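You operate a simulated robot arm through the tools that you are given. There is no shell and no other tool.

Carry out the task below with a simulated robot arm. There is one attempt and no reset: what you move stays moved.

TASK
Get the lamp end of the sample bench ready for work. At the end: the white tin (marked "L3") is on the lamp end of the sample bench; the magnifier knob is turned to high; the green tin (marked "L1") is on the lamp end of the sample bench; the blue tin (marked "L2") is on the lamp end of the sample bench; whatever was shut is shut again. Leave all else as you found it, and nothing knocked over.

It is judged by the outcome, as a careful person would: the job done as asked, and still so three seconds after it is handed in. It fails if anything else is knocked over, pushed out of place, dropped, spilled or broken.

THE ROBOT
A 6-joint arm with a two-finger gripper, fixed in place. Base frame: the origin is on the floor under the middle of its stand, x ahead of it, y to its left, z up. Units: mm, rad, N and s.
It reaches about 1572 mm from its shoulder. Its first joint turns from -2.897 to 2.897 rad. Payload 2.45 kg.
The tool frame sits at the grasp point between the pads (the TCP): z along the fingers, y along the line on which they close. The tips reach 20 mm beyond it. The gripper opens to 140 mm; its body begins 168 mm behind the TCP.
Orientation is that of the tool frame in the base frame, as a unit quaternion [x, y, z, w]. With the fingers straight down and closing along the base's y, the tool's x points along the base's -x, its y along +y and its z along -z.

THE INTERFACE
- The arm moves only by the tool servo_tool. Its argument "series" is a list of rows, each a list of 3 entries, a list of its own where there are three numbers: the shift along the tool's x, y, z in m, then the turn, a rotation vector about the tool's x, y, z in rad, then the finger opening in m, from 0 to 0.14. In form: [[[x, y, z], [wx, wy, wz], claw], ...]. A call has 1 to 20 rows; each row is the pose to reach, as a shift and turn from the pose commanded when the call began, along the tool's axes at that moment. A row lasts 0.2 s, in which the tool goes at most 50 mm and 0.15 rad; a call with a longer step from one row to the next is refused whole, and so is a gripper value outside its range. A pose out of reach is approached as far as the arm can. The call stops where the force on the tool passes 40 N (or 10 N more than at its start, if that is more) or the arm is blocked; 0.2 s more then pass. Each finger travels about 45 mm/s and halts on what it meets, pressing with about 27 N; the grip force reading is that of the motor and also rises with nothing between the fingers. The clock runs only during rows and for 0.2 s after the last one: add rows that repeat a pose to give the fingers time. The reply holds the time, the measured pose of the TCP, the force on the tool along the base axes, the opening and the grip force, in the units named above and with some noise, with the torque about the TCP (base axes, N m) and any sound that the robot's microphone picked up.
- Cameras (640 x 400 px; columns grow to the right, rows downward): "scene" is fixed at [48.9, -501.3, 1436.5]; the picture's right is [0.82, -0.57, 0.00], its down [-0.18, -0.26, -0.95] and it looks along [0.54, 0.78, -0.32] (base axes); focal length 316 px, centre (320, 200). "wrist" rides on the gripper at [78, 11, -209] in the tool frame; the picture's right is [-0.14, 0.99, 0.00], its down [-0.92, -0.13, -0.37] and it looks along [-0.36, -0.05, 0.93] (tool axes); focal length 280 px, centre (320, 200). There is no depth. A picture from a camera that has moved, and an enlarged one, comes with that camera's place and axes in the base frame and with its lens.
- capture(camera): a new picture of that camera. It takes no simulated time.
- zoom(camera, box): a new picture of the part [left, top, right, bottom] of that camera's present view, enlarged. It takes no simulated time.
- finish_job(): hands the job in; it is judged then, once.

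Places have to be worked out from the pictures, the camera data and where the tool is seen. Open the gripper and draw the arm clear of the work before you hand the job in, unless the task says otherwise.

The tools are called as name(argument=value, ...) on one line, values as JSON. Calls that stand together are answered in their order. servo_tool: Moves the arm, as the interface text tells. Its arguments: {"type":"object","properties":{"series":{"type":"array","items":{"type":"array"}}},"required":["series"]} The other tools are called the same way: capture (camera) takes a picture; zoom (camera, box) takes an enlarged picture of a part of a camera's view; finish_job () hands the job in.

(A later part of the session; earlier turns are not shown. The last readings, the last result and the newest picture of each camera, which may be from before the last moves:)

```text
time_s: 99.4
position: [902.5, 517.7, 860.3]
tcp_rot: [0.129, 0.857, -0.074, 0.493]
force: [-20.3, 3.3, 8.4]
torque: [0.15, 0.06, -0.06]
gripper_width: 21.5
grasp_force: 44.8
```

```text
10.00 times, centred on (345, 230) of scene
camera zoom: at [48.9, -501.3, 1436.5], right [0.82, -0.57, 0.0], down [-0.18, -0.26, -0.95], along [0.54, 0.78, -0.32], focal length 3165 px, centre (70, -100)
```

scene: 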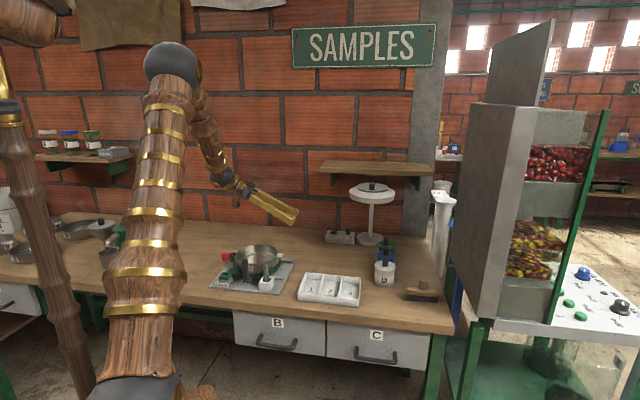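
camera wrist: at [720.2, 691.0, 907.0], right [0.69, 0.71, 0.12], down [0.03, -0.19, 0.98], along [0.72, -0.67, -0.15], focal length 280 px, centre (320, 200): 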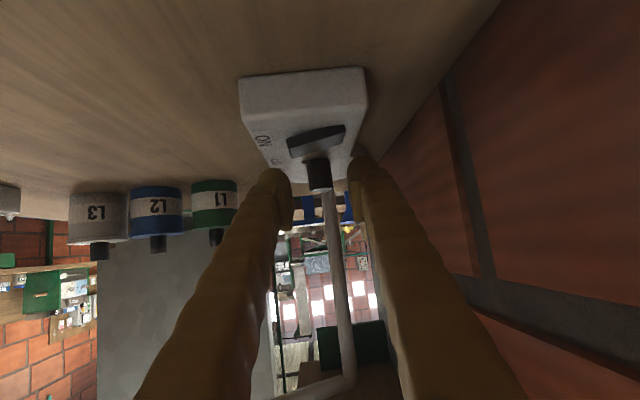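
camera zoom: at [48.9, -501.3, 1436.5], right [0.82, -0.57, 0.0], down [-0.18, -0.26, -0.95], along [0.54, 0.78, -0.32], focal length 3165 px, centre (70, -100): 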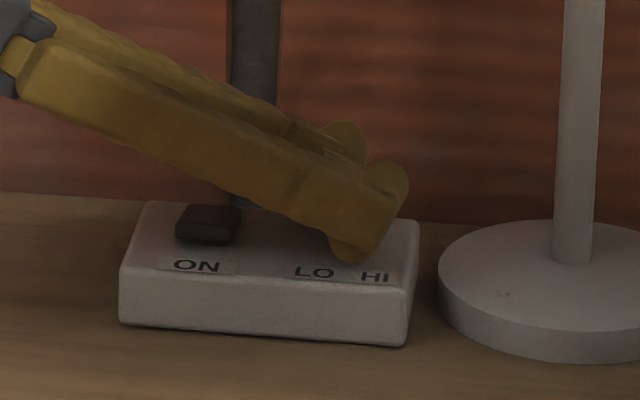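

The pointer stays fixed relative to the fingers while the tool turned 23°, so the knob is turning with the gripper; the box hasn't moved. There is about 20 N of side load from a slight axis mismatch, so I'll relax 2.5 mm and turn another 0.4 rad.

servo_tool(series=[[[0.0004, -0.0004, -0.0027], [0, 0, 0], 0.01], [[0.0004, -0.001, -0.0027], [-0.0864, 0, -0.0502], 0.01], [[0.0003, -0.0016, -0.0026], [-0.1728, 0, -0.1004], 0.01], [[0.0002, -0.0023, -0.0025], [-0.2592, 0, -0.1506], 0.01], [[0.0001, -0.0029, -0.0023], [-0.3456, 0, -0.2008], 0.01], [[0.0001, -0.0029, -0.0023], [-0.3456, 0, -0.2008], 0.01]])

zoom(camera="wrist", box=[220, 80, 420, 260])

zoom(camera="scene", box=[310, 200, 400, 260])

```text
time_s: 99.9
position: [901.7, 518.1, 859.2]
tcp_rot: [0.112, 0.859, -0.065, 0.495]
force: [11.3, 4.4, -7.3]
torque: [0.06, -0.14, 0.07]
gripper_width: 21.5
grasp_force: 45.2
stopped in row 2: the force on the tool passed its limit at 43 N (the readings are from after the stop); the commanded pose is now the measured one
```

```text
2.22 times, centred on (320, 170) of wrist
camera zoom: at [692.4, 585.0, 895.9], right [0.32, 0.94, 0.12], down [0.11, -0.16, 0.98], along [0.94, -0.3, -0.15], focal length 623 px, centre (320, 267)
```

zoom: 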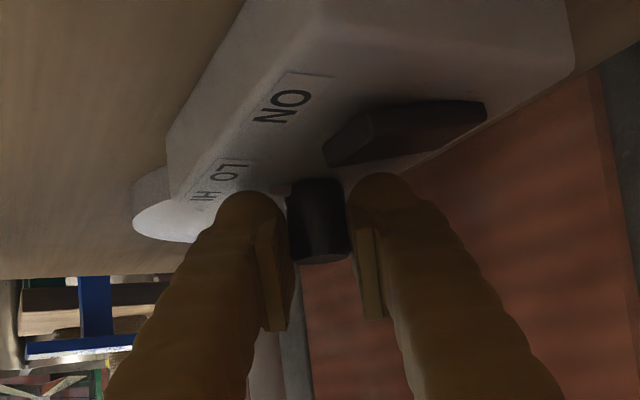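

```text
6.67 times, centred on (355, 230) of scene
camera zoom: at [48.9, -501.3, 1436.5], right [0.82, -0.57, 0.0], down [-0.18, -0.26, -0.95], along [0.54, 0.78, -0.32], focal length 2110 px, centre (87, 0)
```

zoom: 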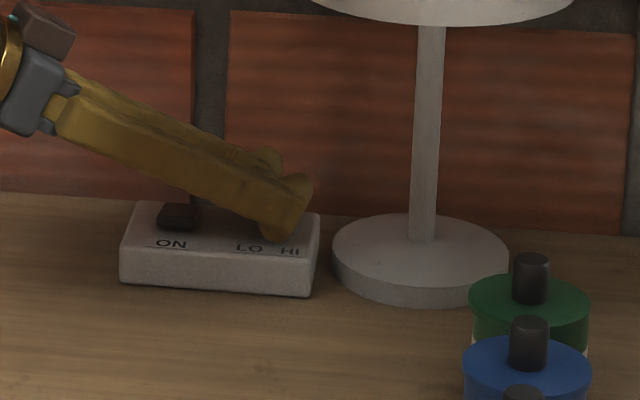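

The force limit tripped (43 N) during the relax step; the coupling is stiff. I'll hold one row to see the static load before continuing more slowly.

servo_tool(series=[[[0, 0, 0], [0, 0, 0], 0.01]])

```text
time_s: 100.3
position: [901.3, 517.3, 859.3]
tcp_rot: [0.112, 0.859, -0.065, 0.495]
force: [14.1, 5.5, -8.8]
torque: [0.05, -0.06, 0.06]
gripper_width: 21.5
grasp_force: 45.2
```

The static load points along the fingers (tool sits ~1 mm too far back). I'll advance 1.2 mm and turn in smaller 0.05 rad steps.

servo_tool(series=[[[0, 0.0006, 0.0012], [0, 0, 0], 0.01], [[0, 0.0002, 0.0012], [-0.0433, 0, -0.025], 0.01], [[0, -0.0002, 0.0012], [-0.0865, 0, -0.0501], 0.01], [[0, -0.0006, 0.0013], [-0.1298, 0, -0.0752], 0.01], [[-0.0001, -0.001, 0.0013], [-0.173, 0, -0.1002], 0.01], [[-0.0001, -0.001, 0.0013], [-0.173, 0, -0.1002], 0.01]])

zoom(camera="wrist", box=[220, 80, 420, 260])

```text
time_s: 100.9
position: [900.9, 516.8, 859.3]
tcp_rot: [0.094, 0.862, -0.053, 0.496]
force: [-10.5, -3.3, 6.5]
torque: [0.0, 0.0, -0.02]
gripper_width: 21.3
grasp_force: 44.6
stopped in row 3: the force on the tool passed its limit at 43 N (the readings are from after the stop); the commanded pose is now the measured one
```

```text
2.22 times, centred on (320, 170) of wrist
camera zoom: at [690.1, 576.2, 896.0], right [0.28, 0.95, 0.12], down [0.11, -0.16, 0.98], along [0.95, -0.26, -0.15], focal length 623 px, centre (320, 267)
```

zoom: 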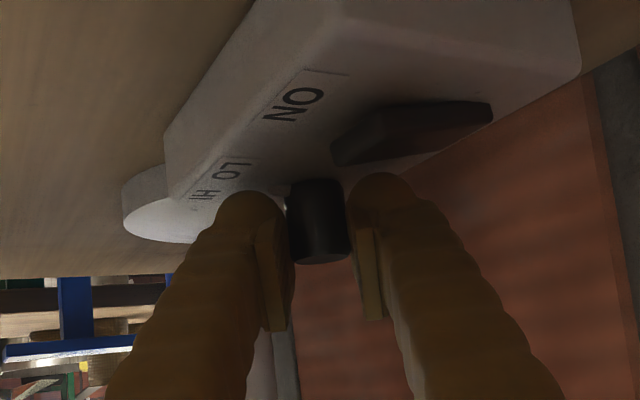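

The forces peak because even small steps jerk the stiff coupling. The finger geometry suggests the knob axis is ~12 mm ahead of the TCP, so I'll relax 0.5 mm and turn very slowly (0.02 rad per row) about that axis.

servo_tool(series=[[[0, 0, -0.0005], [0, 0, 0], 0.01], [[0, -0.0002, -0.0005], [-0.0173, 0, -0.01], 0.01], [[0, -0.0005, -0.0005], [-0.0346, 0, -0.02], 0.01], [[0, -0.0007, -0.0005], [-0.0519, 0, -0.03], 0.01], [[0, -0.001, -0.0005], [-0.0692, 0, -0.04], 0.01], [[0, -0.0012, -0.0004], [-0.0865, 0, -0.05], 0.01], [[0, -0.0014, -0.0004], [-0.1038, 0, -0.06], 0.01], [[-0.0001, -0.0017, -0.0004], [-0.1211, 0, -0.07], 0.01], [[-0.0001, -0.0019, -0.0004], [-0.1384, 0, -0.08], 0.01], [[-0.0001, -0.0021, -0.0003], [-0.1557, 0, -0.09], 0.01], [[-0.0001, -0.0024, -0.0003], [-0.173, 0, -0.1], 0.01], [[-0.0001, -0.0024, -0.0003], [-0.173, 0, -0.1], 0.01]])

zoom(camera="wrist", box=[220, 80, 420, 260])

zoom(camera="scene", box=[310, 200, 400, 260])

```text
time_s: 103.4
position: [901.6, 514.8, 859.0]
tcp_rot: [0.008, 0.867, -0.004, 0.499]
force: [7.5, 4.5, -3.3]
torque: [-0.01, 0.04, 0.02]
gripper_width: 21.2
grasp_force: 44.9
stopped in row 12: the force on the tool passed its limit at 40 N (the readings are from after the stop); the commanded pose is now the measured one
```

```text
2.22 times, centred on (320, 170) of wrist
camera zoom: at [682.6, 530.8, 896.0], right [0.09, 0.99, 0.12], down [0.14, -0.13, 0.98], along [0.99, -0.07, -0.15], focal length 623 px, centre (320, 267)
```

zoom: 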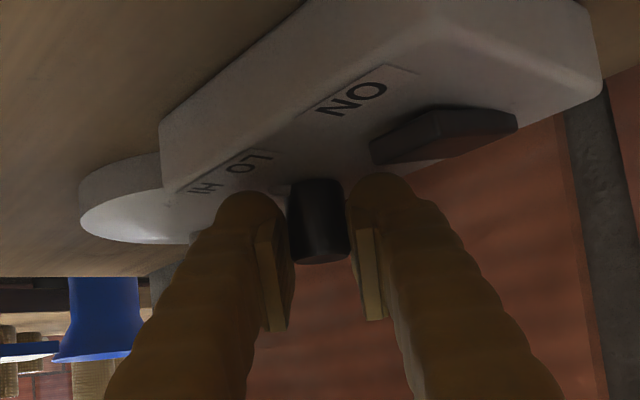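

```text
6.67 times, centred on (355, 230) of scene
camera zoom: at [48.9, -501.3, 1436.5], right [0.82, -0.57, 0.0], down [-0.18, -0.26, -0.95], along [0.54, 0.78, -0.32], focal length 2110 px, centre (87, 0)
```

zoom: 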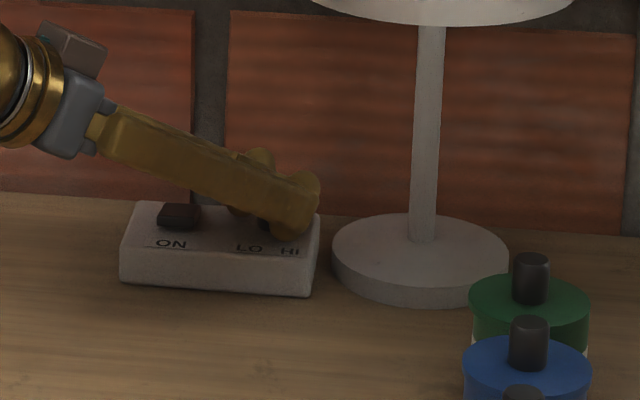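

The tool has turned 39° in total. I'll magnify the knob base to see where the pointer is now.

zoom(camera="wrist", box=[290, 150, 345, 190])

zoom(camera="scene", box=[335, 222, 365, 242])

```text
10.00 times, centred on (318, 170) of wrist
camera zoom: at [682.6, 530.8, 896.0], right [0.09, 0.99, 0.12], down [0.14, -0.13, 0.98], along [0.99, -0.07, -0.15], focal length 2804 px, centre (345, 500)
```

zoom: 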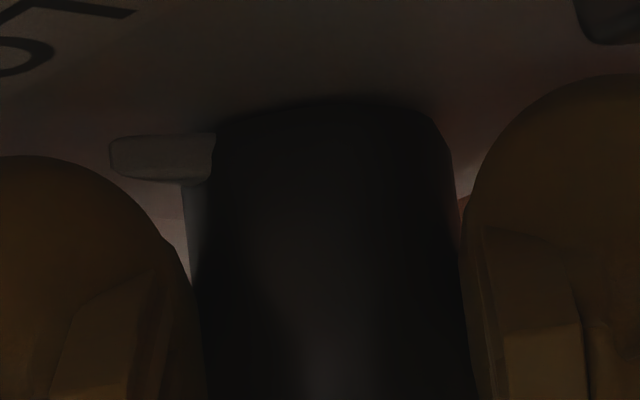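

```text
16.00 times, centred on (350, 232) of scene
camera zoom: at [48.9, -501.3, 1436.5], right [0.82, -0.57, 0.0], down [-0.18, -0.26, -0.95], along [0.54, 0.78, -0.32], focal length 5064 px, centre (-160, -312)
```

zoom: 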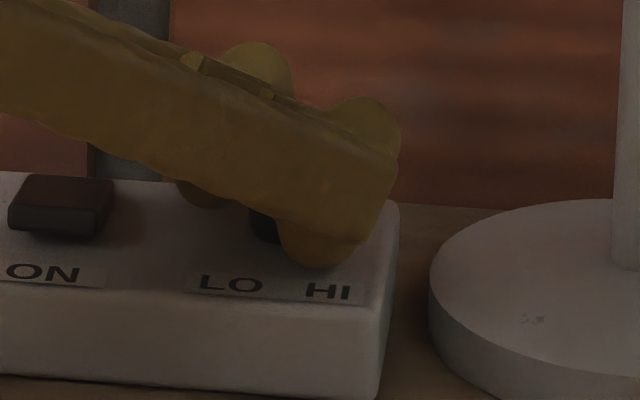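

The pointer is now at the image-left of the knob (heading ≈240°, started ≈187°), so it's turning with the fingers; HI should be at ≈263°. I'll continue slowly with a refined axis (≈9.7 mm ahead of the TCP).

servo_tool(series=[[[0, 0.0002, 0.0004], [0, 0, 0], 0.01], [[0, 0.0, 0.0004], [-0.0173, 0, -0.01], 0.01], [[0, -0.0002, 0.0004], [-0.0346, 0, -0.02], 0.01], [[0, -0.0004, 0.0004], [-0.0519, 0, -0.03], 0.01], [[0, -0.0006, 0.0004], [-0.0692, 0, -0.04], 0.01], [[0, -0.0008, 0.0004], [-0.0865, 0, -0.05], 0.01], [[0, -0.001, 0.0005], [-0.1038, 0, -0.06], 0.01], [[0, -0.0012, 0.0005], [-0.1211, 0, -0.07], 0.01], [[-0.0001, -0.0014, 0.0005], [-0.1384, 0, -0.08], 0.01], [[-0.0001, -0.0015, 0.0005], [-0.1557, 0, -0.09], 0.01], [[-0.0001, -0.0017, 0.0006], [-0.173, 0, -0.1], 0.01], [[-0.0001, -0.0019, 0.0006], [-0.1903, 0, -0.11], 0.01], [[-0.0001, -0.0021, 0.0006], [-0.2076, 0, -0.12], 0.01], [[-0.0002, -0.0023, 0.0007], [-0.2249, 0, -0.13], 0.01]])

zoom(camera="wrist", box=[290, 150, 345, 190])

zoom(camera="scene", box=[310, 200, 400, 260])

```text
time_s: 106.4
position: [901.2, 512.5, 859.1]
tcp_rot: [-0.105, 0.86, 0.061, 0.495]
force: [-20.9, -0.3, 2.9]
torque: [-0.02, 0.22, 0.01]
gripper_width: 21.5
grasp_force: 45.0
```

```text
10.00 times, centred on (318, 170) of wrist
camera zoom: at [686.5, 471.6, 895.9], right [-0.17, 0.98, 0.12], down [0.17, -0.09, 0.98], along [0.97, 0.19, -0.15], focal length 2804 px, centre (345, 500)
```

zoom: 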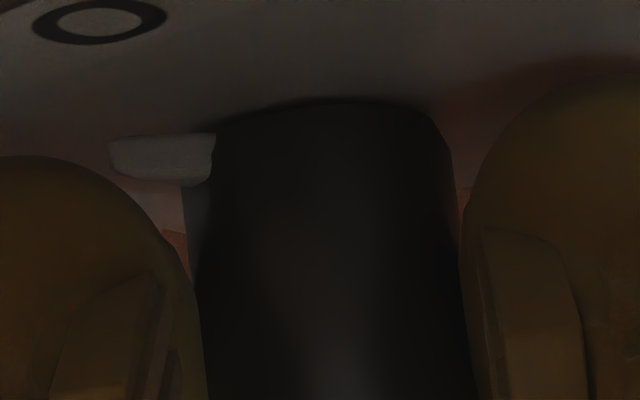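

```text
6.67 times, centred on (355, 230) of scene
camera zoom: at [48.9, -501.3, 1436.5], right [0.82, -0.57, 0.0], down [-0.18, -0.26, -0.95], along [0.54, 0.78, -0.32], focal length 2110 px, centre (87, 0)
```

zoom: 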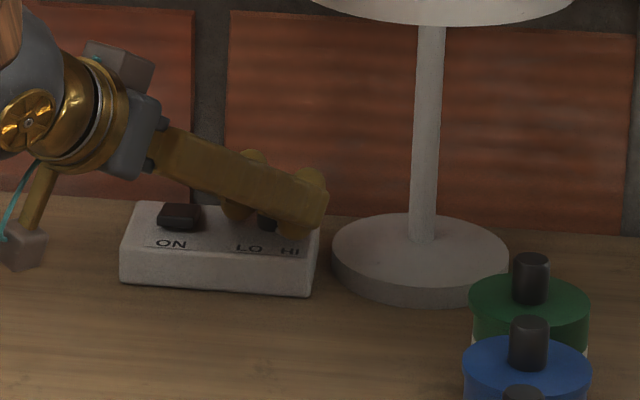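

No force stop this time; the tool has turned 54° and the pointer still rides with it. I'll relax 0.9 mm and turn a further 0.16 rad.

servo_tool(series=[[[0, 0, -0.0005], [0, 0, 0], 0.01], [[0, 0, -0.0009], [0, 0, 0], 0.01], [[0, -0.0002, -0.0009], [-0.0173, 0, -0.01], 0.01], [[0, -0.0004, -0.0009], [-0.0346, 0, -0.02], 0.01], [[0, -0.0007, -0.0009], [-0.0519, 0, -0.03], 0.01], [[0, -0.0009, -0.0009], [-0.0692, 0, -0.04], 0.01], [[0, -0.0011, -0.0009], [-0.0865, 0, -0.05], 0.01], [[0, -0.0013, -0.0008], [-0.1038, 0, -0.06], 0.01], [[0, -0.0015, -0.0008], [-0.1211, 0, -0.07], 0.01], [[-0.0001, -0.0018, -0.0008], [-0.1384, 0, -0.08], 0.01], [[-0.0001, -0.0018, -0.0008], [-0.1384, 0, -0.08], 0.01]])

zoom(camera="wrist", box=[290, 150, 345, 190])

capture(camera="scene")

```text
time_s: 107.6
position: [901.2, 511.2, 859.5]
tcp_rot: [-0.127, 0.857, 0.074, 0.494]
force: [11.3, 2.8, -9.5]
torque: [-0.04, 0.02, -0.01]
gripper_width: 21.1
grasp_force: 45.7
stopped in row 5: the force on the tool passed its limit at 42 N (the readings are from after the stop); the commanded pose is now the measured one
```

```text
10.00 times, centred on (318, 170) of wrist
camera zoom: at [689.0, 460.0, 895.9], right [-0.22, 0.97, 0.12], down [0.17, -0.08, 0.98], along [0.96, 0.24, -0.15], focal length 2804 px, centre (345, 500)
```

zoom: 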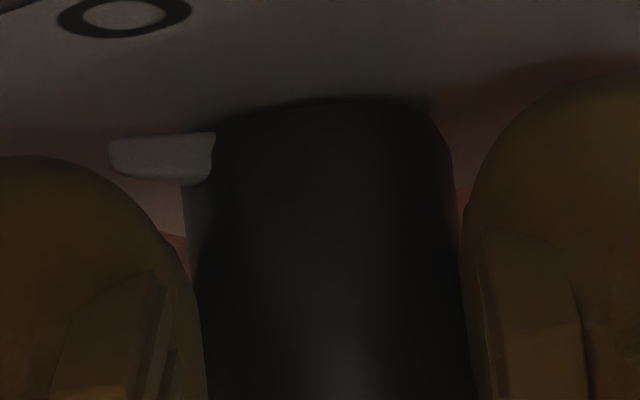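

```text
taken
```

scene: 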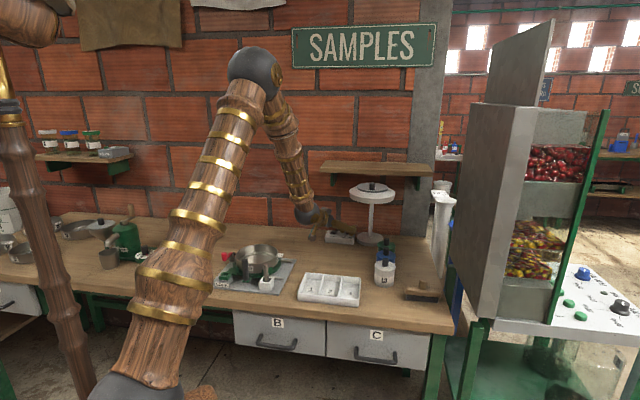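

Turned about 57° in total. The heading limit is near, so I'll open the fingers and back off a little to see where the pointer is.

servo_tool(series=[[[0, 0, 0], [0, 0, 0], 0.02], [[0, 0, 0], [0, 0, 0], 0.03], [[0, 0, 0], [0, 0, 0], 0.044], [[0, 0, 0], [0, 0, 0], 0.046], [[0, 0, -0.02], [0, 0, 0], 0.046], [[0, 0, -0.05], [0, 0, 0], 0.046], [[0, 0, -0.09], [0, 0, 0], 0.046], [[0, 0, -0.09], [0, 0, 0], 0.046]])

zoom(camera="scene", box=[322, 222, 362, 247])

capture(camera="wrist")

```text
time_s: 109.4
position: [824.8, 488.1, 902.9]
tcp_rot: [-0.126, 0.857, 0.074, 0.494]
force: [0.1, -0.7, 0.4]
torque: [-0.01, 0.03, -0.02]
gripper_width: 46.1
grasp_force: 0.0
```

```text
16.00 times, centred on (342, 234) of scene
camera zoom: at [48.9, -501.3, 1436.5], right [0.82, -0.57, 0.0], down [-0.18, -0.26, -0.95], along [0.54, 0.78, -0.32], focal length 5064 px, centre (-32, -352)
```

zoom: 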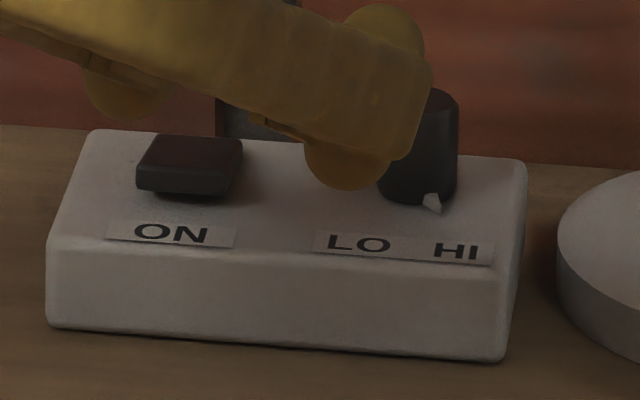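

```text
taken
camera wrist: at [611.2, 436.0, 938.9], right [-0.22, 0.97, 0.12], down [0.17, -0.08, 0.98], along [0.96, 0.24, -0.15], focal length 280 px, centre (320, 200)
```

wrist: 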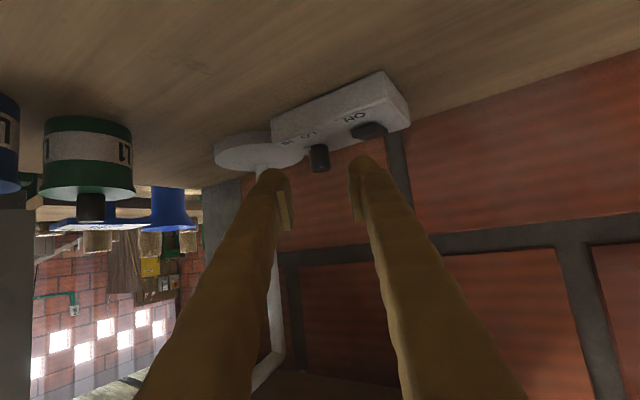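

The box is unmoved and the pointer now aims at about +21° right of front (it started at -40°), toward the HI label but by symmetry not yet at its +40° end. I'll yaw back to a -10° heading while backed off, to re-grip and finish the turn.

servo_tool(series=[[[-0.0012, 0.0104, 0.0022], [0.1016, 0, 0.0588], 0.046], [[-0.0025, 0.0207, 0.0043], [0.2032, 0, 0.1176], 0.046], [[-0.0037, 0.0311, 0.0065], [0.3048, 0, 0.1764], 0.046], [[-0.0049, 0.0414, 0.0086], [0.4064, 0, 0.2352], 0.046], [[-0.0049, 0.0414, 0.0086], [0.4064, 0, 0.2352], 0.046], [[-0.0049, 0.0414, 0.0086], [0.4064, 0, 0.2352], 0.046]])

zoom(camera="wrist", box=[220, 80, 420, 260])

zoom(camera="scene", box=[310, 200, 400, 260])

```text
time_s: 110.8
position: [826.2, 531.5, 904.1]
tcp_rot: [0.077, 0.864, -0.043, 0.496]
force: [0.7, 0.2, 0.3]
torque: [0.03, -0.01, 0.02]
gripper_width: 46.0
grasp_force: 0.0
```

```text
2.22 times, centred on (320, 170) of wrist
camera zoom: at [611.0, 582.3, 941.0], right [0.24, 0.96, 0.12], down [0.12, -0.15, 0.98], along [0.96, -0.22, -0.15], focal length 623 px, centre (320, 267)
```

zoom: 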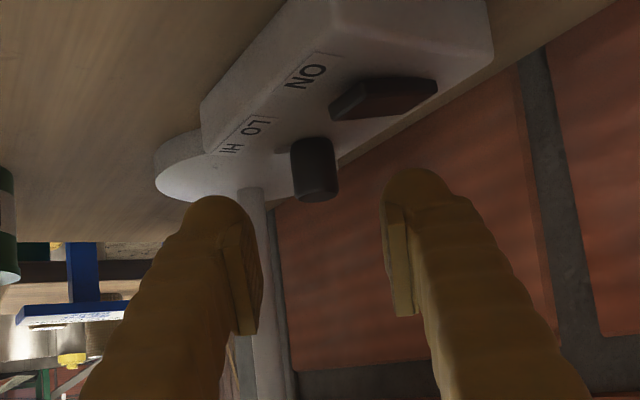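

```text
6.67 times, centred on (355, 230) of scene
camera zoom: at [48.9, -501.3, 1436.5], right [0.82, -0.57, 0.0], down [-0.18, -0.26, -0.95], along [0.54, 0.78, -0.32], focal length 2110 px, centre (87, 0)
```

zoom: 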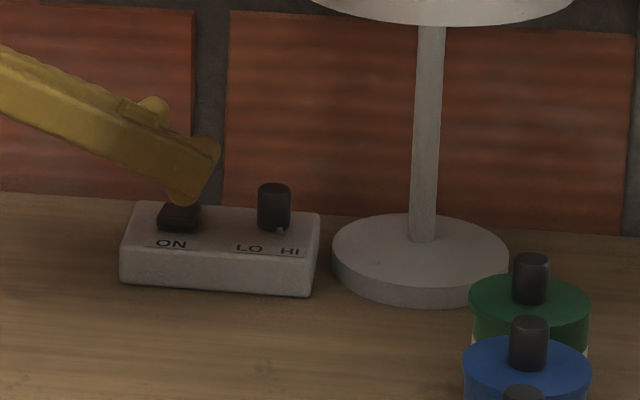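

Heading is now -10°. The knob is 91 mm ahead along the fingers with ~1.5 mm lateral correction; advancing, then closing.

servo_tool(series=[[[-0.0004, -0.0006, 0.03], [0, 0, 0], 0.046], [[-0.0008, -0.0012, 0.06], [0, 0, 0], 0.046], [[-0.0011, -0.0017, 0.09], [0, 0, 0], 0.046], [[-0.0011, -0.0017, 0.09], [0, 0, 0], 0.046], [[-0.0011, -0.0017, 0.09], [0, 0, 0], 0.046]])

zoom(camera="wrist", box=[220, 80, 420, 260])

```text
time_s: 112.0
position: [900.6, 517.5, 860.0]
tcp_rot: [0.076, 0.863, -0.042, 0.497]
force: [-0.5, -0.6, 0.5]
torque: [0.02, 0.0, -0.01]
gripper_width: 46.1
grasp_force: 0.0
```

```text
2.22 times, centred on (320, 170) of wrist
camera zoom: at [687.2, 567.9, 896.5], right [0.24, 0.96, 0.12], down [0.12, -0.15, 0.98], along [0.96, -0.22, -0.15], focal length 623 px, centre (320, 267)
```

zoom: 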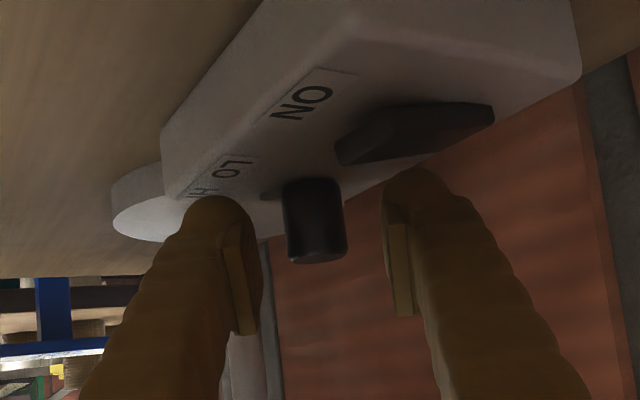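

Slightly left of centre and 3 mm short; correcting and closing on the knob.

servo_tool(series=[[[-0.0006, -0.001, 0.0015], [0, 0, 0], 0.046], [[-0.0012, -0.002, 0.003], [0, 0, 0], 0.046], [[-0.0012, -0.002, 0.003], [0, 0, 0], 0.035], [[-0.0012, -0.002, 0.003], [0, 0, 0], 0.025], [[-0.0012, -0.002, 0.003], [0, 0, 0], 0.015], [[-0.0012, -0.002, 0.003], [0, 0, 0], 0.012], [[-0.0012, -0.002, 0.003], [0, 0, 0], 0.012]])

zoom(camera="wrist", box=[220, 80, 420, 260])

```text
time_s: 113.6
position: [904.5, 515.7, 859.0]
tcp_rot: [0.076, 0.863, -0.042, 0.497]
force: [10.5, 31.9, -1.2]
torque: [0.12, -0.02, 0.22]
gripper_width: 21.4
grasp_force: 45.3
```

```text
2.22 times, centred on (320, 170) of wrist
camera zoom: at [690.0, 565.7, 896.2], right [0.24, 0.96, 0.12], down [0.12, -0.15, 0.98], along [0.96, -0.22, -0.15], focal length 623 px, centre (320, 267)
```

zoom: 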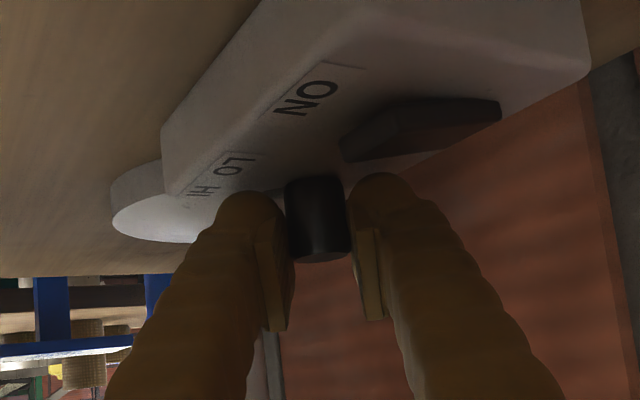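

The grip is off-centre by ~1.3 mm (32 N sideways). Relaxing sideways by 1.2 mm in small steps.

servo_tool(series=[[[0, 0.0004, 0], [0, 0, 0], 0.012], [[0, 0.0008, 0], [0, 0, 0], 0.012], [[0, 0.0012, 0], [0, 0, 0], 0.012], [[0, 0.0012, 0], [0, 0, 0], 0.012]])

```text
time_s: 114.6
position: [903.3, 516.6, 858.2]
tcp_rot: [0.077, 0.864, -0.043, 0.496]
force: [12.5, 29.8, -2.6]
torque: [0.16, -0.08, 0.2]
gripper_width: 21.4
grasp_force: 45.2
```

Little change; shifting another 1.5 mm the same way.

servo_tool(series=[[[0, 0.0005, 0], [0, 0, 0], 0.012], [[0, 0.001, 0], [0, 0, 0], 0.012], [[0, 0.0015, 0], [0, 0, 0], 0.012], [[0, 0.0015, 0], [0, 0, 0], 0.012]])

```text
time_s: 115.6
position: [904.1, 515.9, 859.6]
tcp_rot: [0.077, 0.863, -0.044, 0.497]
force: [-25.9, 1.4, 1.1]
torque: [-0.08, 0.33, -0.01]
gripper_width: 21.3
grasp_force: 45.2
```

Sideways load is gone; now ~26 N along the fingers. I'll relax 0.6 mm back and then turn slowly about the knob axis (8 mm ahead).

servo_tool(series=[[[0.0003, 0, -0.0005], [0, 0, 0], 0.012], [[0.0003, -0.0002, -0.0005], [-0.0173, 0, -0.01], 0.012], [[0.0003, -0.0003, -0.0005], [-0.0346, 0, -0.02], 0.012], [[0.0003, -0.0005, -0.0005], [-0.0519, 0, -0.03], 0.012], [[0.0003, -0.0006, -0.0005], [-0.0692, 0, -0.04], 0.012], [[0.0003, -0.0008, -0.0005], [-0.0865, 0, -0.05], 0.012], [[0.0003, -0.001, -0.0004], [-0.1038, 0, -0.06], 0.012], [[0.0003, -0.0011, -0.0004], [-0.1211, 0, -0.07], 0.012], [[0.0003, -0.0013, -0.0004], [-0.1384, 0, -0.08], 0.012], [[0.0002, -0.0014, -0.0004], [-0.1557, 0, -0.09], 0.012], [[0.0002, -0.0016, -0.0004], [-0.173, 0, -0.1], 0.012], [[0.0002, -0.0016, -0.0004], [-0.173, 0, -0.1], 0.012]])

zoom(camera="wrist", box=[290, 150, 345, 190])

zoom(camera="scene", box=[310, 200, 400, 260])

```text
time_s: 117.3
position: [904.5, 515.7, 858.4]
tcp_rot: [0.02, 0.867, -0.011, 0.498]
force: [-7.1, -0.9, 3.9]
torque: [-0.14, 0.06, -0.03]
gripper_width: 21.4
grasp_force: 44.7
stopped in row 8: the force on the tool passed its limit at 41 N (the readings are from after the stop); the commanded pose is now the measured one
```

```text
10.00 times, centred on (318, 170) of wrist
camera zoom: at [685.6, 537.1, 896.2], right [0.11, 0.99, 0.12], down [0.14, -0.13, 0.98], along [0.98, -0.09, -0.15], focal length 2804 px, centre (345, 500)
```

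zoom: 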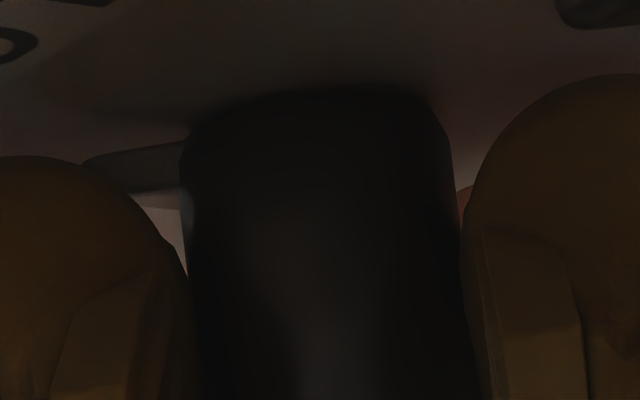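

```text
6.67 times, centred on (355, 230) of scene
camera zoom: at [48.9, -501.3, 1436.5], right [0.82, -0.57, 0.0], down [-0.18, -0.26, -0.95], along [0.54, 0.78, -0.32], focal length 2110 px, centre (87, 0)
```

zoom: 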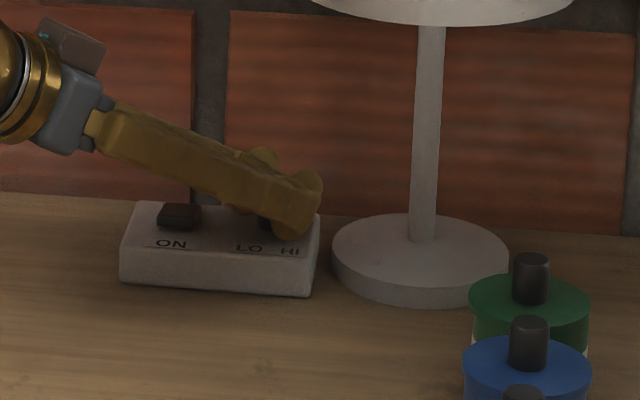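

Another 7.5° turned. I'll soften the grip by commanding only slightly less than the knob's width, to reduce side loads.

servo_tool(series=[[[0, 0, 0], [0, 0, 0], 0.0205], [[0, 0, 0], [0, 0, 0], 0.0205]])

```text
time_s: 117.9
position: [904.3, 514.5, 860.4]
tcp_rot: [0.019, 0.867, -0.011, 0.498]
force: [-1.9, -2.3, 5.0]
torque: [-0.15, -0.03, -0.01]
gripper_width: 21.5
grasp_force: 40.5
```

Grip force follows the commanded width, so 0.0209 gives a gentler ~25 N. Continuing the slow turn by 0.24 rad.

servo_tool(series=[[[0, 0, 0], [0, 0, 0], 0.0209], [[0, -0.0002, 0], [-0.0173, 0, -0.01], 0.0209], [[0, -0.0003, 0], [-0.0346, 0, -0.02], 0.0209], [[0, -0.0005, 0], [-0.0519, 0, -0.03], 0.0209], [[0, -0.0006, 0], [-0.0692, 0, -0.04], 0.0209], [[0, -0.0008, 0], [-0.0865, 0, -0.05], 0.0209], [[0, -0.0009, 0], [-0.1038, 0, -0.06], 0.0209], [[0, -0.0011, 0.0001], [-0.1211, 0, -0.07], 0.0209], [[0, -0.0012, 0.0001], [-0.1384, 0, -0.08], 0.0209], [[0, -0.0013, 0.0001], [-0.1557, 0, -0.09], 0.0209], [[0, -0.0015, 0.0001], [-0.173, 0, -0.1], 0.0209], [[-0.0001, -0.0016, 0.0002], [-0.1903, 0, -0.11], 0.0209], [[-0.0001, -0.0018, 0.0002], [-0.2076, 0, -0.12], 0.0209], [[-0.0001, -0.0018, 0.0002], [-0.2076, 0, -0.12], 0.0209]])

zoom(camera="wrist", box=[290, 150, 345, 190])

zoom(camera="scene", box=[310, 200, 400, 260])

```text
time_s: 120.9
position: [904.9, 513.3, 859.8]
tcp_rot: [-0.085, 0.863, 0.05, 0.496]
force: [10.8, 15.0, -1.7]
torque: [0.17, -0.15, -0.13]
gripper_width: 21.7
grasp_force: 45.0
```

```text
10.00 times, centred on (318, 170) of wrist
camera zoom: at [687.2, 482.6, 896.2], right [-0.13, 0.98, 0.12], down [0.17, -0.1, 0.98], along [0.98, 0.14, -0.15], focal length 2804 px, centre (345, 500)
```

zoom: 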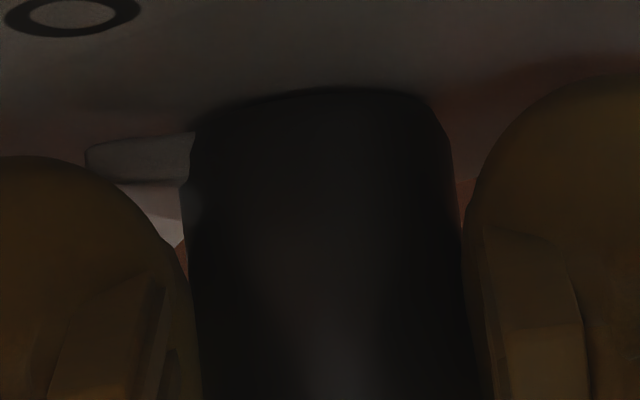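

```text
6.67 times, centred on (355, 230) of scene
camera zoom: at [48.9, -501.3, 1436.5], right [0.82, -0.57, 0.0], down [-0.18, -0.26, -0.95], along [0.54, 0.78, -0.32], focal length 2110 px, centre (87, 0)
```

zoom: 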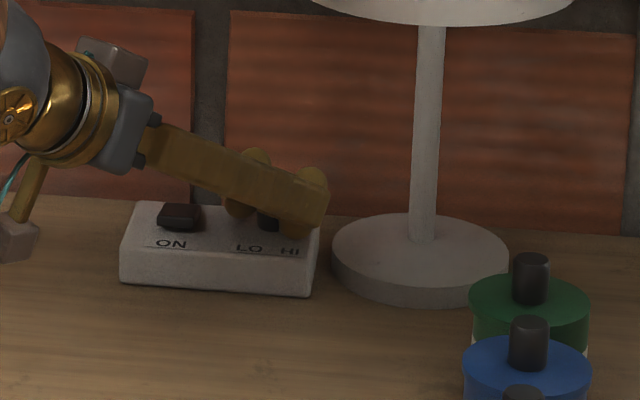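

The tool has turned 21° since the re-grip, and the pointer now seems to lag the fingers (torque -0.13 Nm), as if the knob reached its stop. I'll release, back off and look.

servo_tool(series=[[[0, 0, 0], [0, 0, 0], 0.025], [[0, 0, 0], [0, 0, 0], 0.035], [[0, 0, 0], [0, 0, 0], 0.046], [[0, 0, 0], [0, 0, 0], 0.046], [[0, 0, -0.02], [0, 0, 0], 0.046], [[0, 0, -0.055], [0, 0, 0], 0.046], [[0, 0, -0.1], [0, 0, 0], 0.046], [[0, 0, -0.145], [0, 0, 0], 0.046], [[0, 0, -0.145], [0, 0, 0], 0.046]])

zoom(camera="scene", box=[322, 222, 362, 247])

zoom(camera="wrist", box=[250, 60, 410, 190])

```text
time_s: 122.9
position: [780.5, 489.1, 930.8]
tcp_rot: [-0.084, 0.863, 0.049, 0.496]
force: [0.3, 0.2, 0.1]
torque: [0.01, -0.02, -0.01]
gripper_width: 45.8
grasp_force: 0.0
```

```text
16.00 times, centred on (342, 234) of scene
camera zoom: at [48.9, -501.3, 1436.5], right [0.82, -0.57, 0.0], down [-0.18, -0.26, -0.95], along [0.54, 0.78, -0.32], focal length 5064 px, centre (-32, -352)
```

zoom: 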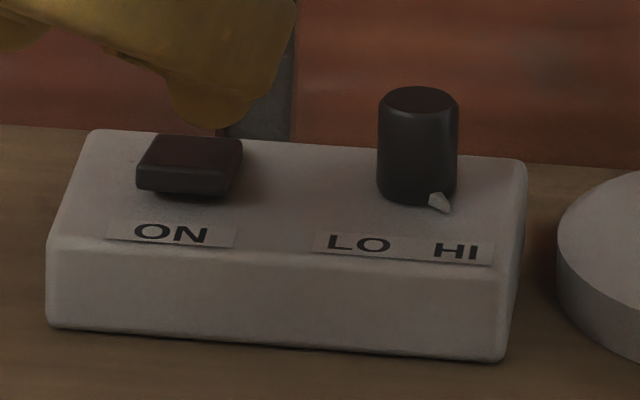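

```text
3.08 times, centred on (330, 125) of wrist
camera zoom: at [564.4, 458.1, 968.5], right [-0.12, 0.98, 0.12], down [0.17, -0.1, 0.98], along [0.98, 0.14, -0.15], focal length 863 px, centre (289, 431)
```

zoom: 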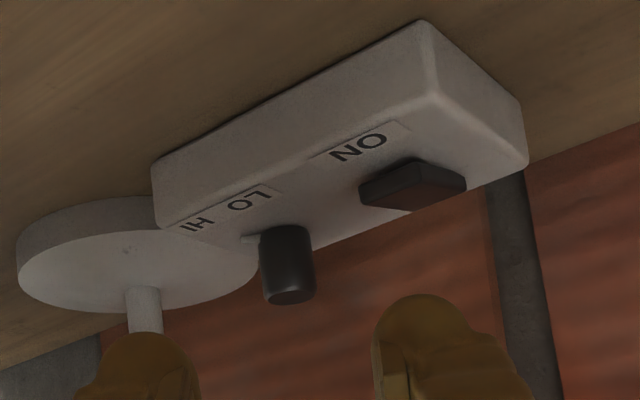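

Triangulating both views puts the pointer tip at (906,498) from the knob axis (908.5,515.7): heading ≈262°, i.e. about +35° right of front (start -40°). It looks at or close to the HI end, but I want to confirm it is against its stop, so I'll re-grip once more from heading -12°.

servo_tool(series=[[[-0.0013, 0.0132, 0.0023], [0.0875, 0, 0.051], 0.046], [[-0.0027, 0.0264, 0.0046], [0.175, 0, 0.102], 0.046], [[-0.004, 0.0396, 0.0069], [0.2625, 0, 0.153], 0.046], [[-0.0053, 0.0528, 0.0092], [0.35, 0, 0.204], 0.046], [[-0.0053, 0.0528, 0.0092], [0.35, 0, 0.204], 0.046], [[-0.0053, 0.0528, 0.0092], [0.35, 0, 0.204], 0.046]])

zoom(camera="wrist", box=[250, 60, 410, 190])

zoom(camera="scene", box=[334, 222, 362, 240])

```text
time_s: 124.3
position: [781.9, 542.0, 929.5]
tcp_rot: [0.092, 0.862, -0.052, 0.497]
force: [-0.4, 0.3, -0.6]
torque: [0.05, -0.02, -0.02]
gripper_width: 46.1
grasp_force: 0.1
```

```text
3.08 times, centred on (330, 125) of wrist
camera zoom: at [569.8, 599.5, 966.8], right [0.27, 0.95, 0.12], down [0.11, -0.16, 0.98], along [0.95, -0.25, -0.15], focal length 863 px, centre (289, 431)
```

zoom: 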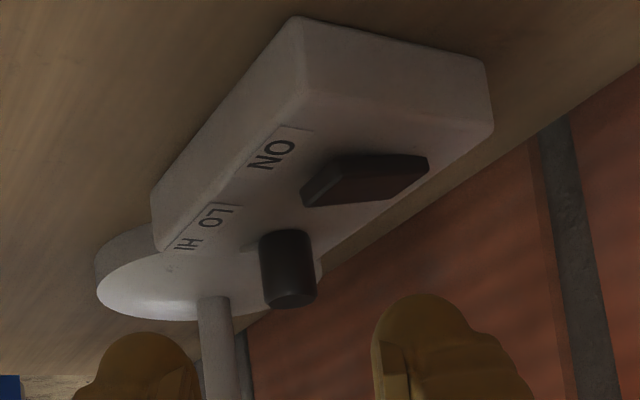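

```text
16.00 times, centred on (348, 231) of scene
camera zoom: at [48.9, -501.3, 1436.5], right [0.82, -0.57, 0.0], down [-0.18, -0.26, -0.95], along [0.54, 0.78, -0.32], focal length 5064 px, centre (-128, -296)
```

zoom: 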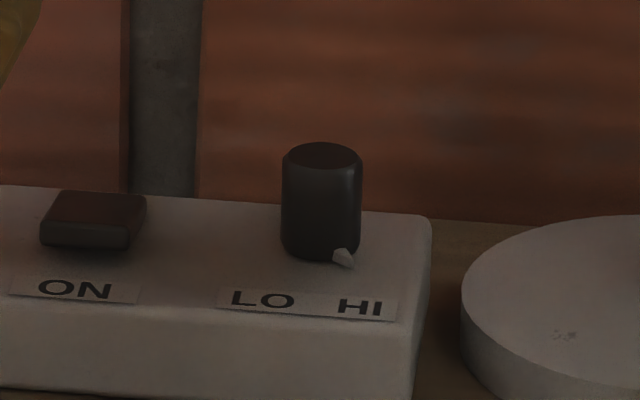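

Heading -12°, aligned. Advancing 142 mm to the knob, fingers open.

servo_tool(series=[[[-0.0002, 0.0001, 0.03], [0, 0, 0], 0.046], [[-0.0005, 0.0002, 0.06], [0, 0, 0], 0.046], [[-0.0007, 0.0003, 0.09], [0, 0, 0], 0.046], [[-0.001, 0.0004, 0.12], [0, 0, 0], 0.046], [[-0.0012, 0.0005, 0.1417], [0, 0, 0], 0.046], [[-0.0012, 0.0005, 0.1417], [0, 0, 0], 0.046], [[-0.0012, 0.0005, 0.1417], [0, 0, 0], 0.046]])

zoom(camera="wrist", box=[220, 80, 420, 260])

```text
time_s: 125.9
position: [902.0, 515.1, 860.9]
tcp_rot: [0.092, 0.862, -0.052, 0.496]
force: [0.2, -0.8, 0.4]
torque: [-0.01, 0.0, 0.0]
gripper_width: 46.2
grasp_force: 0.0
```

```text
2.22 times, centred on (320, 170) of wrist
camera zoom: at [690.6, 573.7, 898.1], right [0.27, 0.95, 0.12], down [0.11, -0.16, 0.98], along [0.95, -0.25, -0.15], focal length 623 px, centre (320, 267)
```

zoom: 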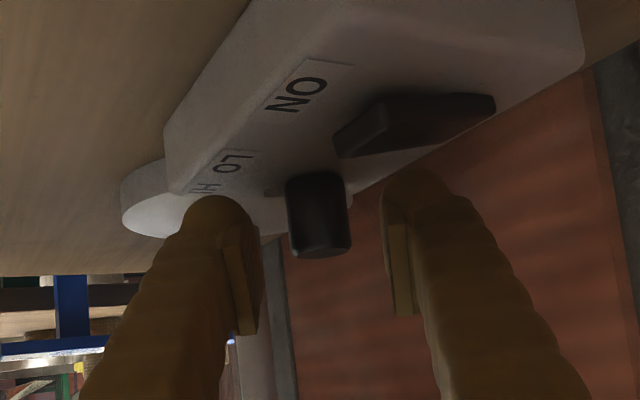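

The knob is centred between the pads. Lowering 1.5 mm and closing.

servo_tool(series=[[[0.0013, 0, 0.0008], [0, 0, 0], 0.046], [[0.0013, 0, 0.0008], [0, 0, 0], 0.035], [[0.0013, 0, 0.0008], [0, 0, 0], 0.026], [[0.0013, 0, 0.0008], [0, 0, 0], 0.02], [[0.0013, 0, 0.0008], [0, 0, 0], 0.0205], [[0.0013, 0, 0.0008], [0, 0, 0], 0.0205]])

```text
time_s: 127.3
position: [900.8, 515.7, 859.9]
tcp_rot: [0.092, 0.862, -0.052, 0.496]
force: [-1.3, -3.3, 0.4]
torque: [-0.09, 0.05, -0.01]
gripper_width: 21.6
grasp_force: 45.1
```

Clean grip with almost no side force. Turning slowly counter-clockwise by up to 0.36 rad.

servo_tool(series=[[[0, -0.0002, 0], [-0.0173, 0, -0.01], 0.0205], [[0, -0.0004, 0], [-0.0347, 0, -0.0201], 0.0205], [[0, -0.0005, 0], [-0.052, 0, -0.0302], 0.0205], [[0, -0.0007, 0], [-0.0693, 0, -0.0402], 0.0205], [[0, -0.0009, 0], [-0.0866, 0, -0.0503], 0.0205], [[0, -0.0011, 0.0001], [-0.104, 0, -0.0604], 0.0205], [[0, -0.0013, 0.0001], [-0.1213, 0, -0.0704], 0.0205], [[-0.0001, -0.0014, 0.0001], [-0.1386, 0, -0.0805], 0.0205], [[-0.0001, -0.0016, 0.0001], [-0.156, 0, -0.0905], 0.0205], [[-0.0001, -0.0018, 0.0002], [-0.1733, 0, -0.1006], 0.0205], [[-0.0001, -0.002, 0.0002], [-0.1906, 0, -0.1107], 0.0205], [[-0.0001, -0.0021, 0.0002], [-0.2079, 0, -0.1207], 0.0205], [[-0.0001, -0.0021, 0.0002], [-0.2079, 0, -0.1207], 0.0205]])

zoom(camera="wrist", box=[290, 150, 345, 190])

```text
time_s: 128.7
position: [902.3, 515.4, 860.5]
tcp_rot: [0.042, 0.866, -0.023, 0.498]
force: [-5.8, -5.1, 1.9]
torque: [-0.13, 0.0, -0.1]
gripper_width: 21.5
grasp_force: 45.1
stopped in row 6: the force on the tool passed its limit at 40 N (the readings are from after the stop); the commanded pose is now the measured one
```

```text
10.00 times, centred on (318, 170) of wrist
camera zoom: at [684.5, 548.9, 897.0], right [0.16, 0.98, 0.12], down [0.13, -0.14, 0.98], along [0.98, -0.14, -0.15], focal length 2804 px, centre (345, 500)
```

zoom: 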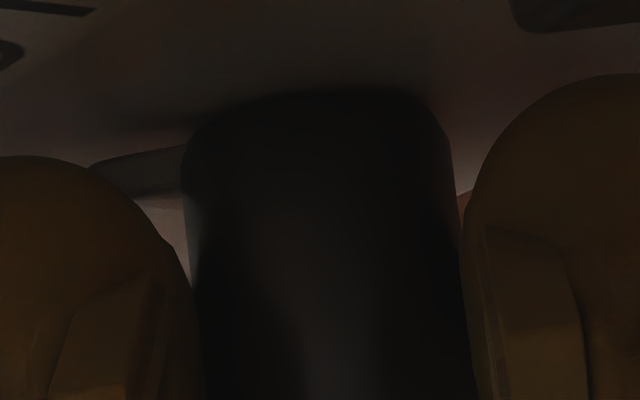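

Another 7° with a brief force peak. Continuing from here.

servo_tool(series=[[[0, -0.0002, 0], [-0.013, 0, -0.0075], 0.0205], [[0, -0.0003, 0], [-0.026, 0, -0.015], 0.0205], [[0, -0.0004, 0], [-0.039, 0, -0.0226], 0.0205], [[0, -0.0005, 0], [-0.052, 0, -0.0301], 0.0205], [[0, -0.0006, 0], [-0.065, 0, -0.0377], 0.0205], [[0, -0.0008, 0], [-0.078, 0, -0.0452], 0.0205], [[0, -0.0009, 0], [-0.091, 0, -0.0527], 0.0205], [[0, -0.001, 0], [-0.104, 0, -0.0603], 0.0205], [[0, -0.0011, 0], [-0.117, 0, -0.0678], 0.0205], [[0, -0.0012, 0.0001], [-0.13, 0, -0.0753], 0.0205], [[0, -0.0013, 0.0001], [-0.143, 0, -0.0829], 0.0205], [[0, -0.0015, 0.0001], [-0.156, 0, -0.0904], 0.0205], [[0, -0.0015, 0.0001], [-0.156, 0, -0.0904], 0.0205]])

zoom(camera="wrist", box=[290, 150, 345, 190])

```text
time_s: 131.5
position: [902.1, 513.8, 859.5]
tcp_rot: [-0.037, 0.866, 0.022, 0.498]
force: [10.9, -3.1, 10.6]
torque: [0.18, -0.24, -0.42]
gripper_width: 21.5
grasp_force: 45.2
```

```text
10.00 times, centred on (318, 170) of wrist
camera zoom: at [682.5, 507.6, 896.6], right [-0.02, 0.99, 0.12], down [0.15, -0.12, 0.98], along [0.99, 0.03, -0.15], focal length 2804 px, centre (345, 500)
```

zoom: 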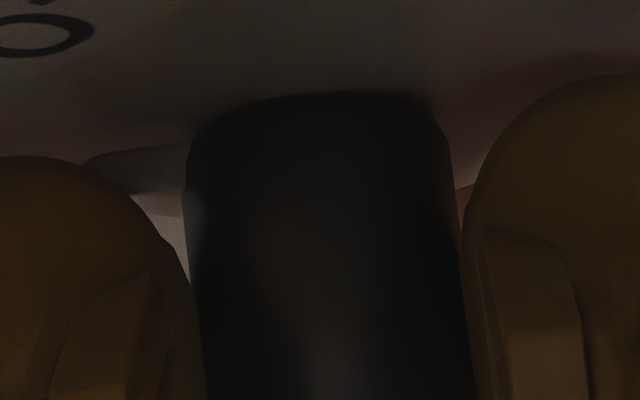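

The twisting torque has now risen to -0.42 Nm, meaning the knob is hard against its stop. Releasing and backing off to verify.

servo_tool(series=[[[0, 0, 0], [0, 0, 0], 0.025], [[0, 0, 0], [0, 0, 0], 0.035], [[0, 0, 0], [0, 0, 0], 0.046], [[0, 0, 0], [0, 0, 0], 0.046], [[0, 0, -0.02], [0, 0, 0], 0.046], [[0, 0, -0.055], [0, 0, 0], 0.046], [[0, 0, -0.1], [0, 0, 0], 0.046], [[0, 0, -0.145], [0, 0, 0], 0.046], [[0, 0, -0.145], [0, 0, 0], 0.046]])

zoom(camera="scene", box=[322, 222, 362, 247])

zoom(camera="wrist", box=[250, 60, 410, 190])

```text
time_s: 133.5
position: [778.4, 504.5, 932.8]
tcp_rot: [-0.036, 0.866, 0.022, 0.498]
force: [-0.2, 0.4, 0.8]
torque: [0.01, 0.0, -0.01]
gripper_width: 46.1
grasp_force: 0.1
```

```text
16.00 times, centred on (342, 234) of scene
camera zoom: at [48.9, -501.3, 1436.5], right [0.82, -0.57, 0.0], down [-0.18, -0.26, -0.95], along [0.54, 0.78, -0.32], focal length 5064 px, centre (-32, -352)
```

zoom: 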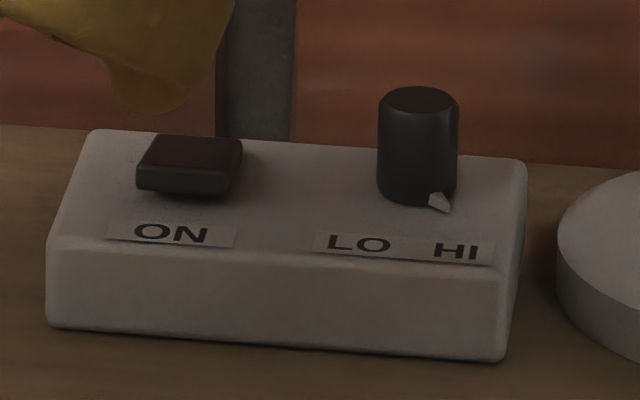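

```text
3.08 times, centred on (330, 125) of wrist
camera zoom: at [558.4, 497.9, 969.2], right [-0.02, 0.99, 0.12], down [0.16, -0.12, 0.98], along [0.99, 0.03, -0.15], focal length 863 px, centre (289, 431)
```

zoom: 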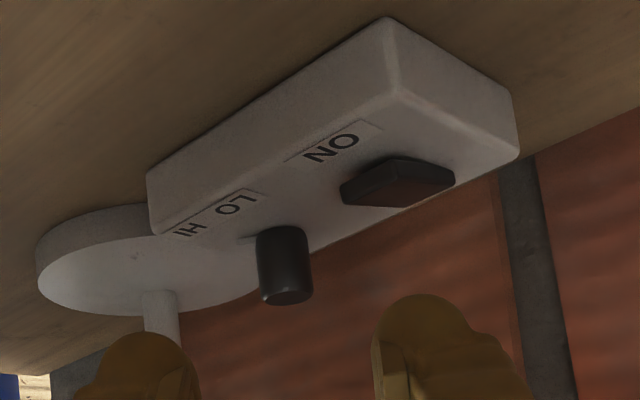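

The pointer hasn't moved further: it is at the HI stop, and the box is in its original place. Now I'll check the three tins and their lids.

zoom(camera="scene", box=[360, 225, 410, 295])

capture(camera="scene")

capture(camera="wrist")

```text
5.71 times, centred on (385, 260) of scene
camera zoom: at [48.9, -501.3, 1436.5], right [0.82, -0.57, 0.0], down [-0.18, -0.26, -0.95], along [0.54, 0.78, -0.32], focal length 1809 px, centre (-51, -143)
```

zoom: 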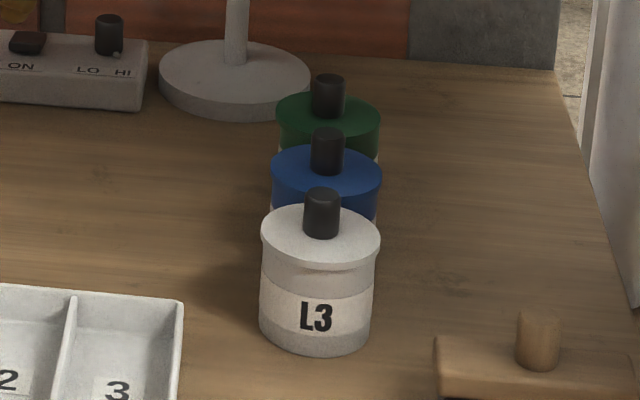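

```text
taken
```

scene: 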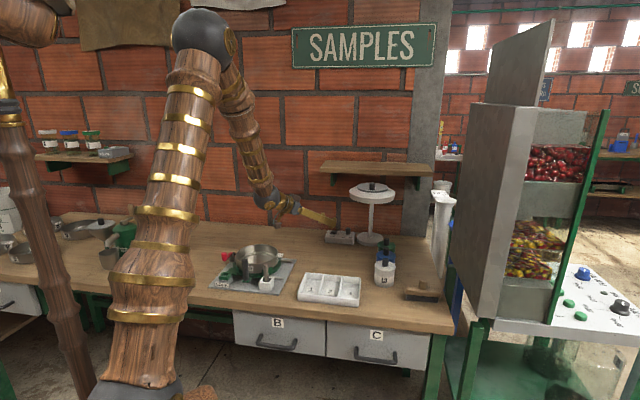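

```text
taken
camera wrist: at [558.4, 497.9, 969.2], right [-0.02, 0.99, 0.12], down [0.16, -0.12, 0.98], along [0.99, 0.03, -0.15], focal length 280 px, centre (320, 200)
```

wrist: 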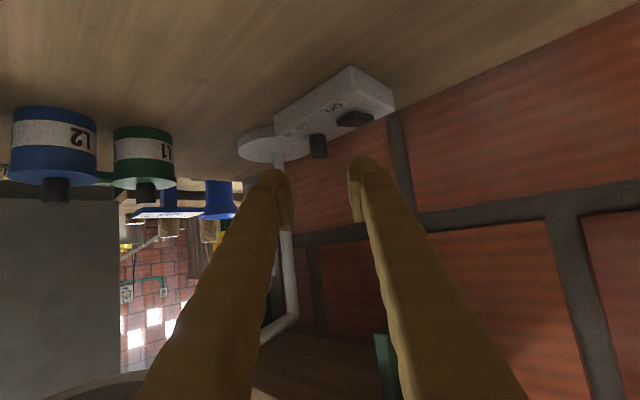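

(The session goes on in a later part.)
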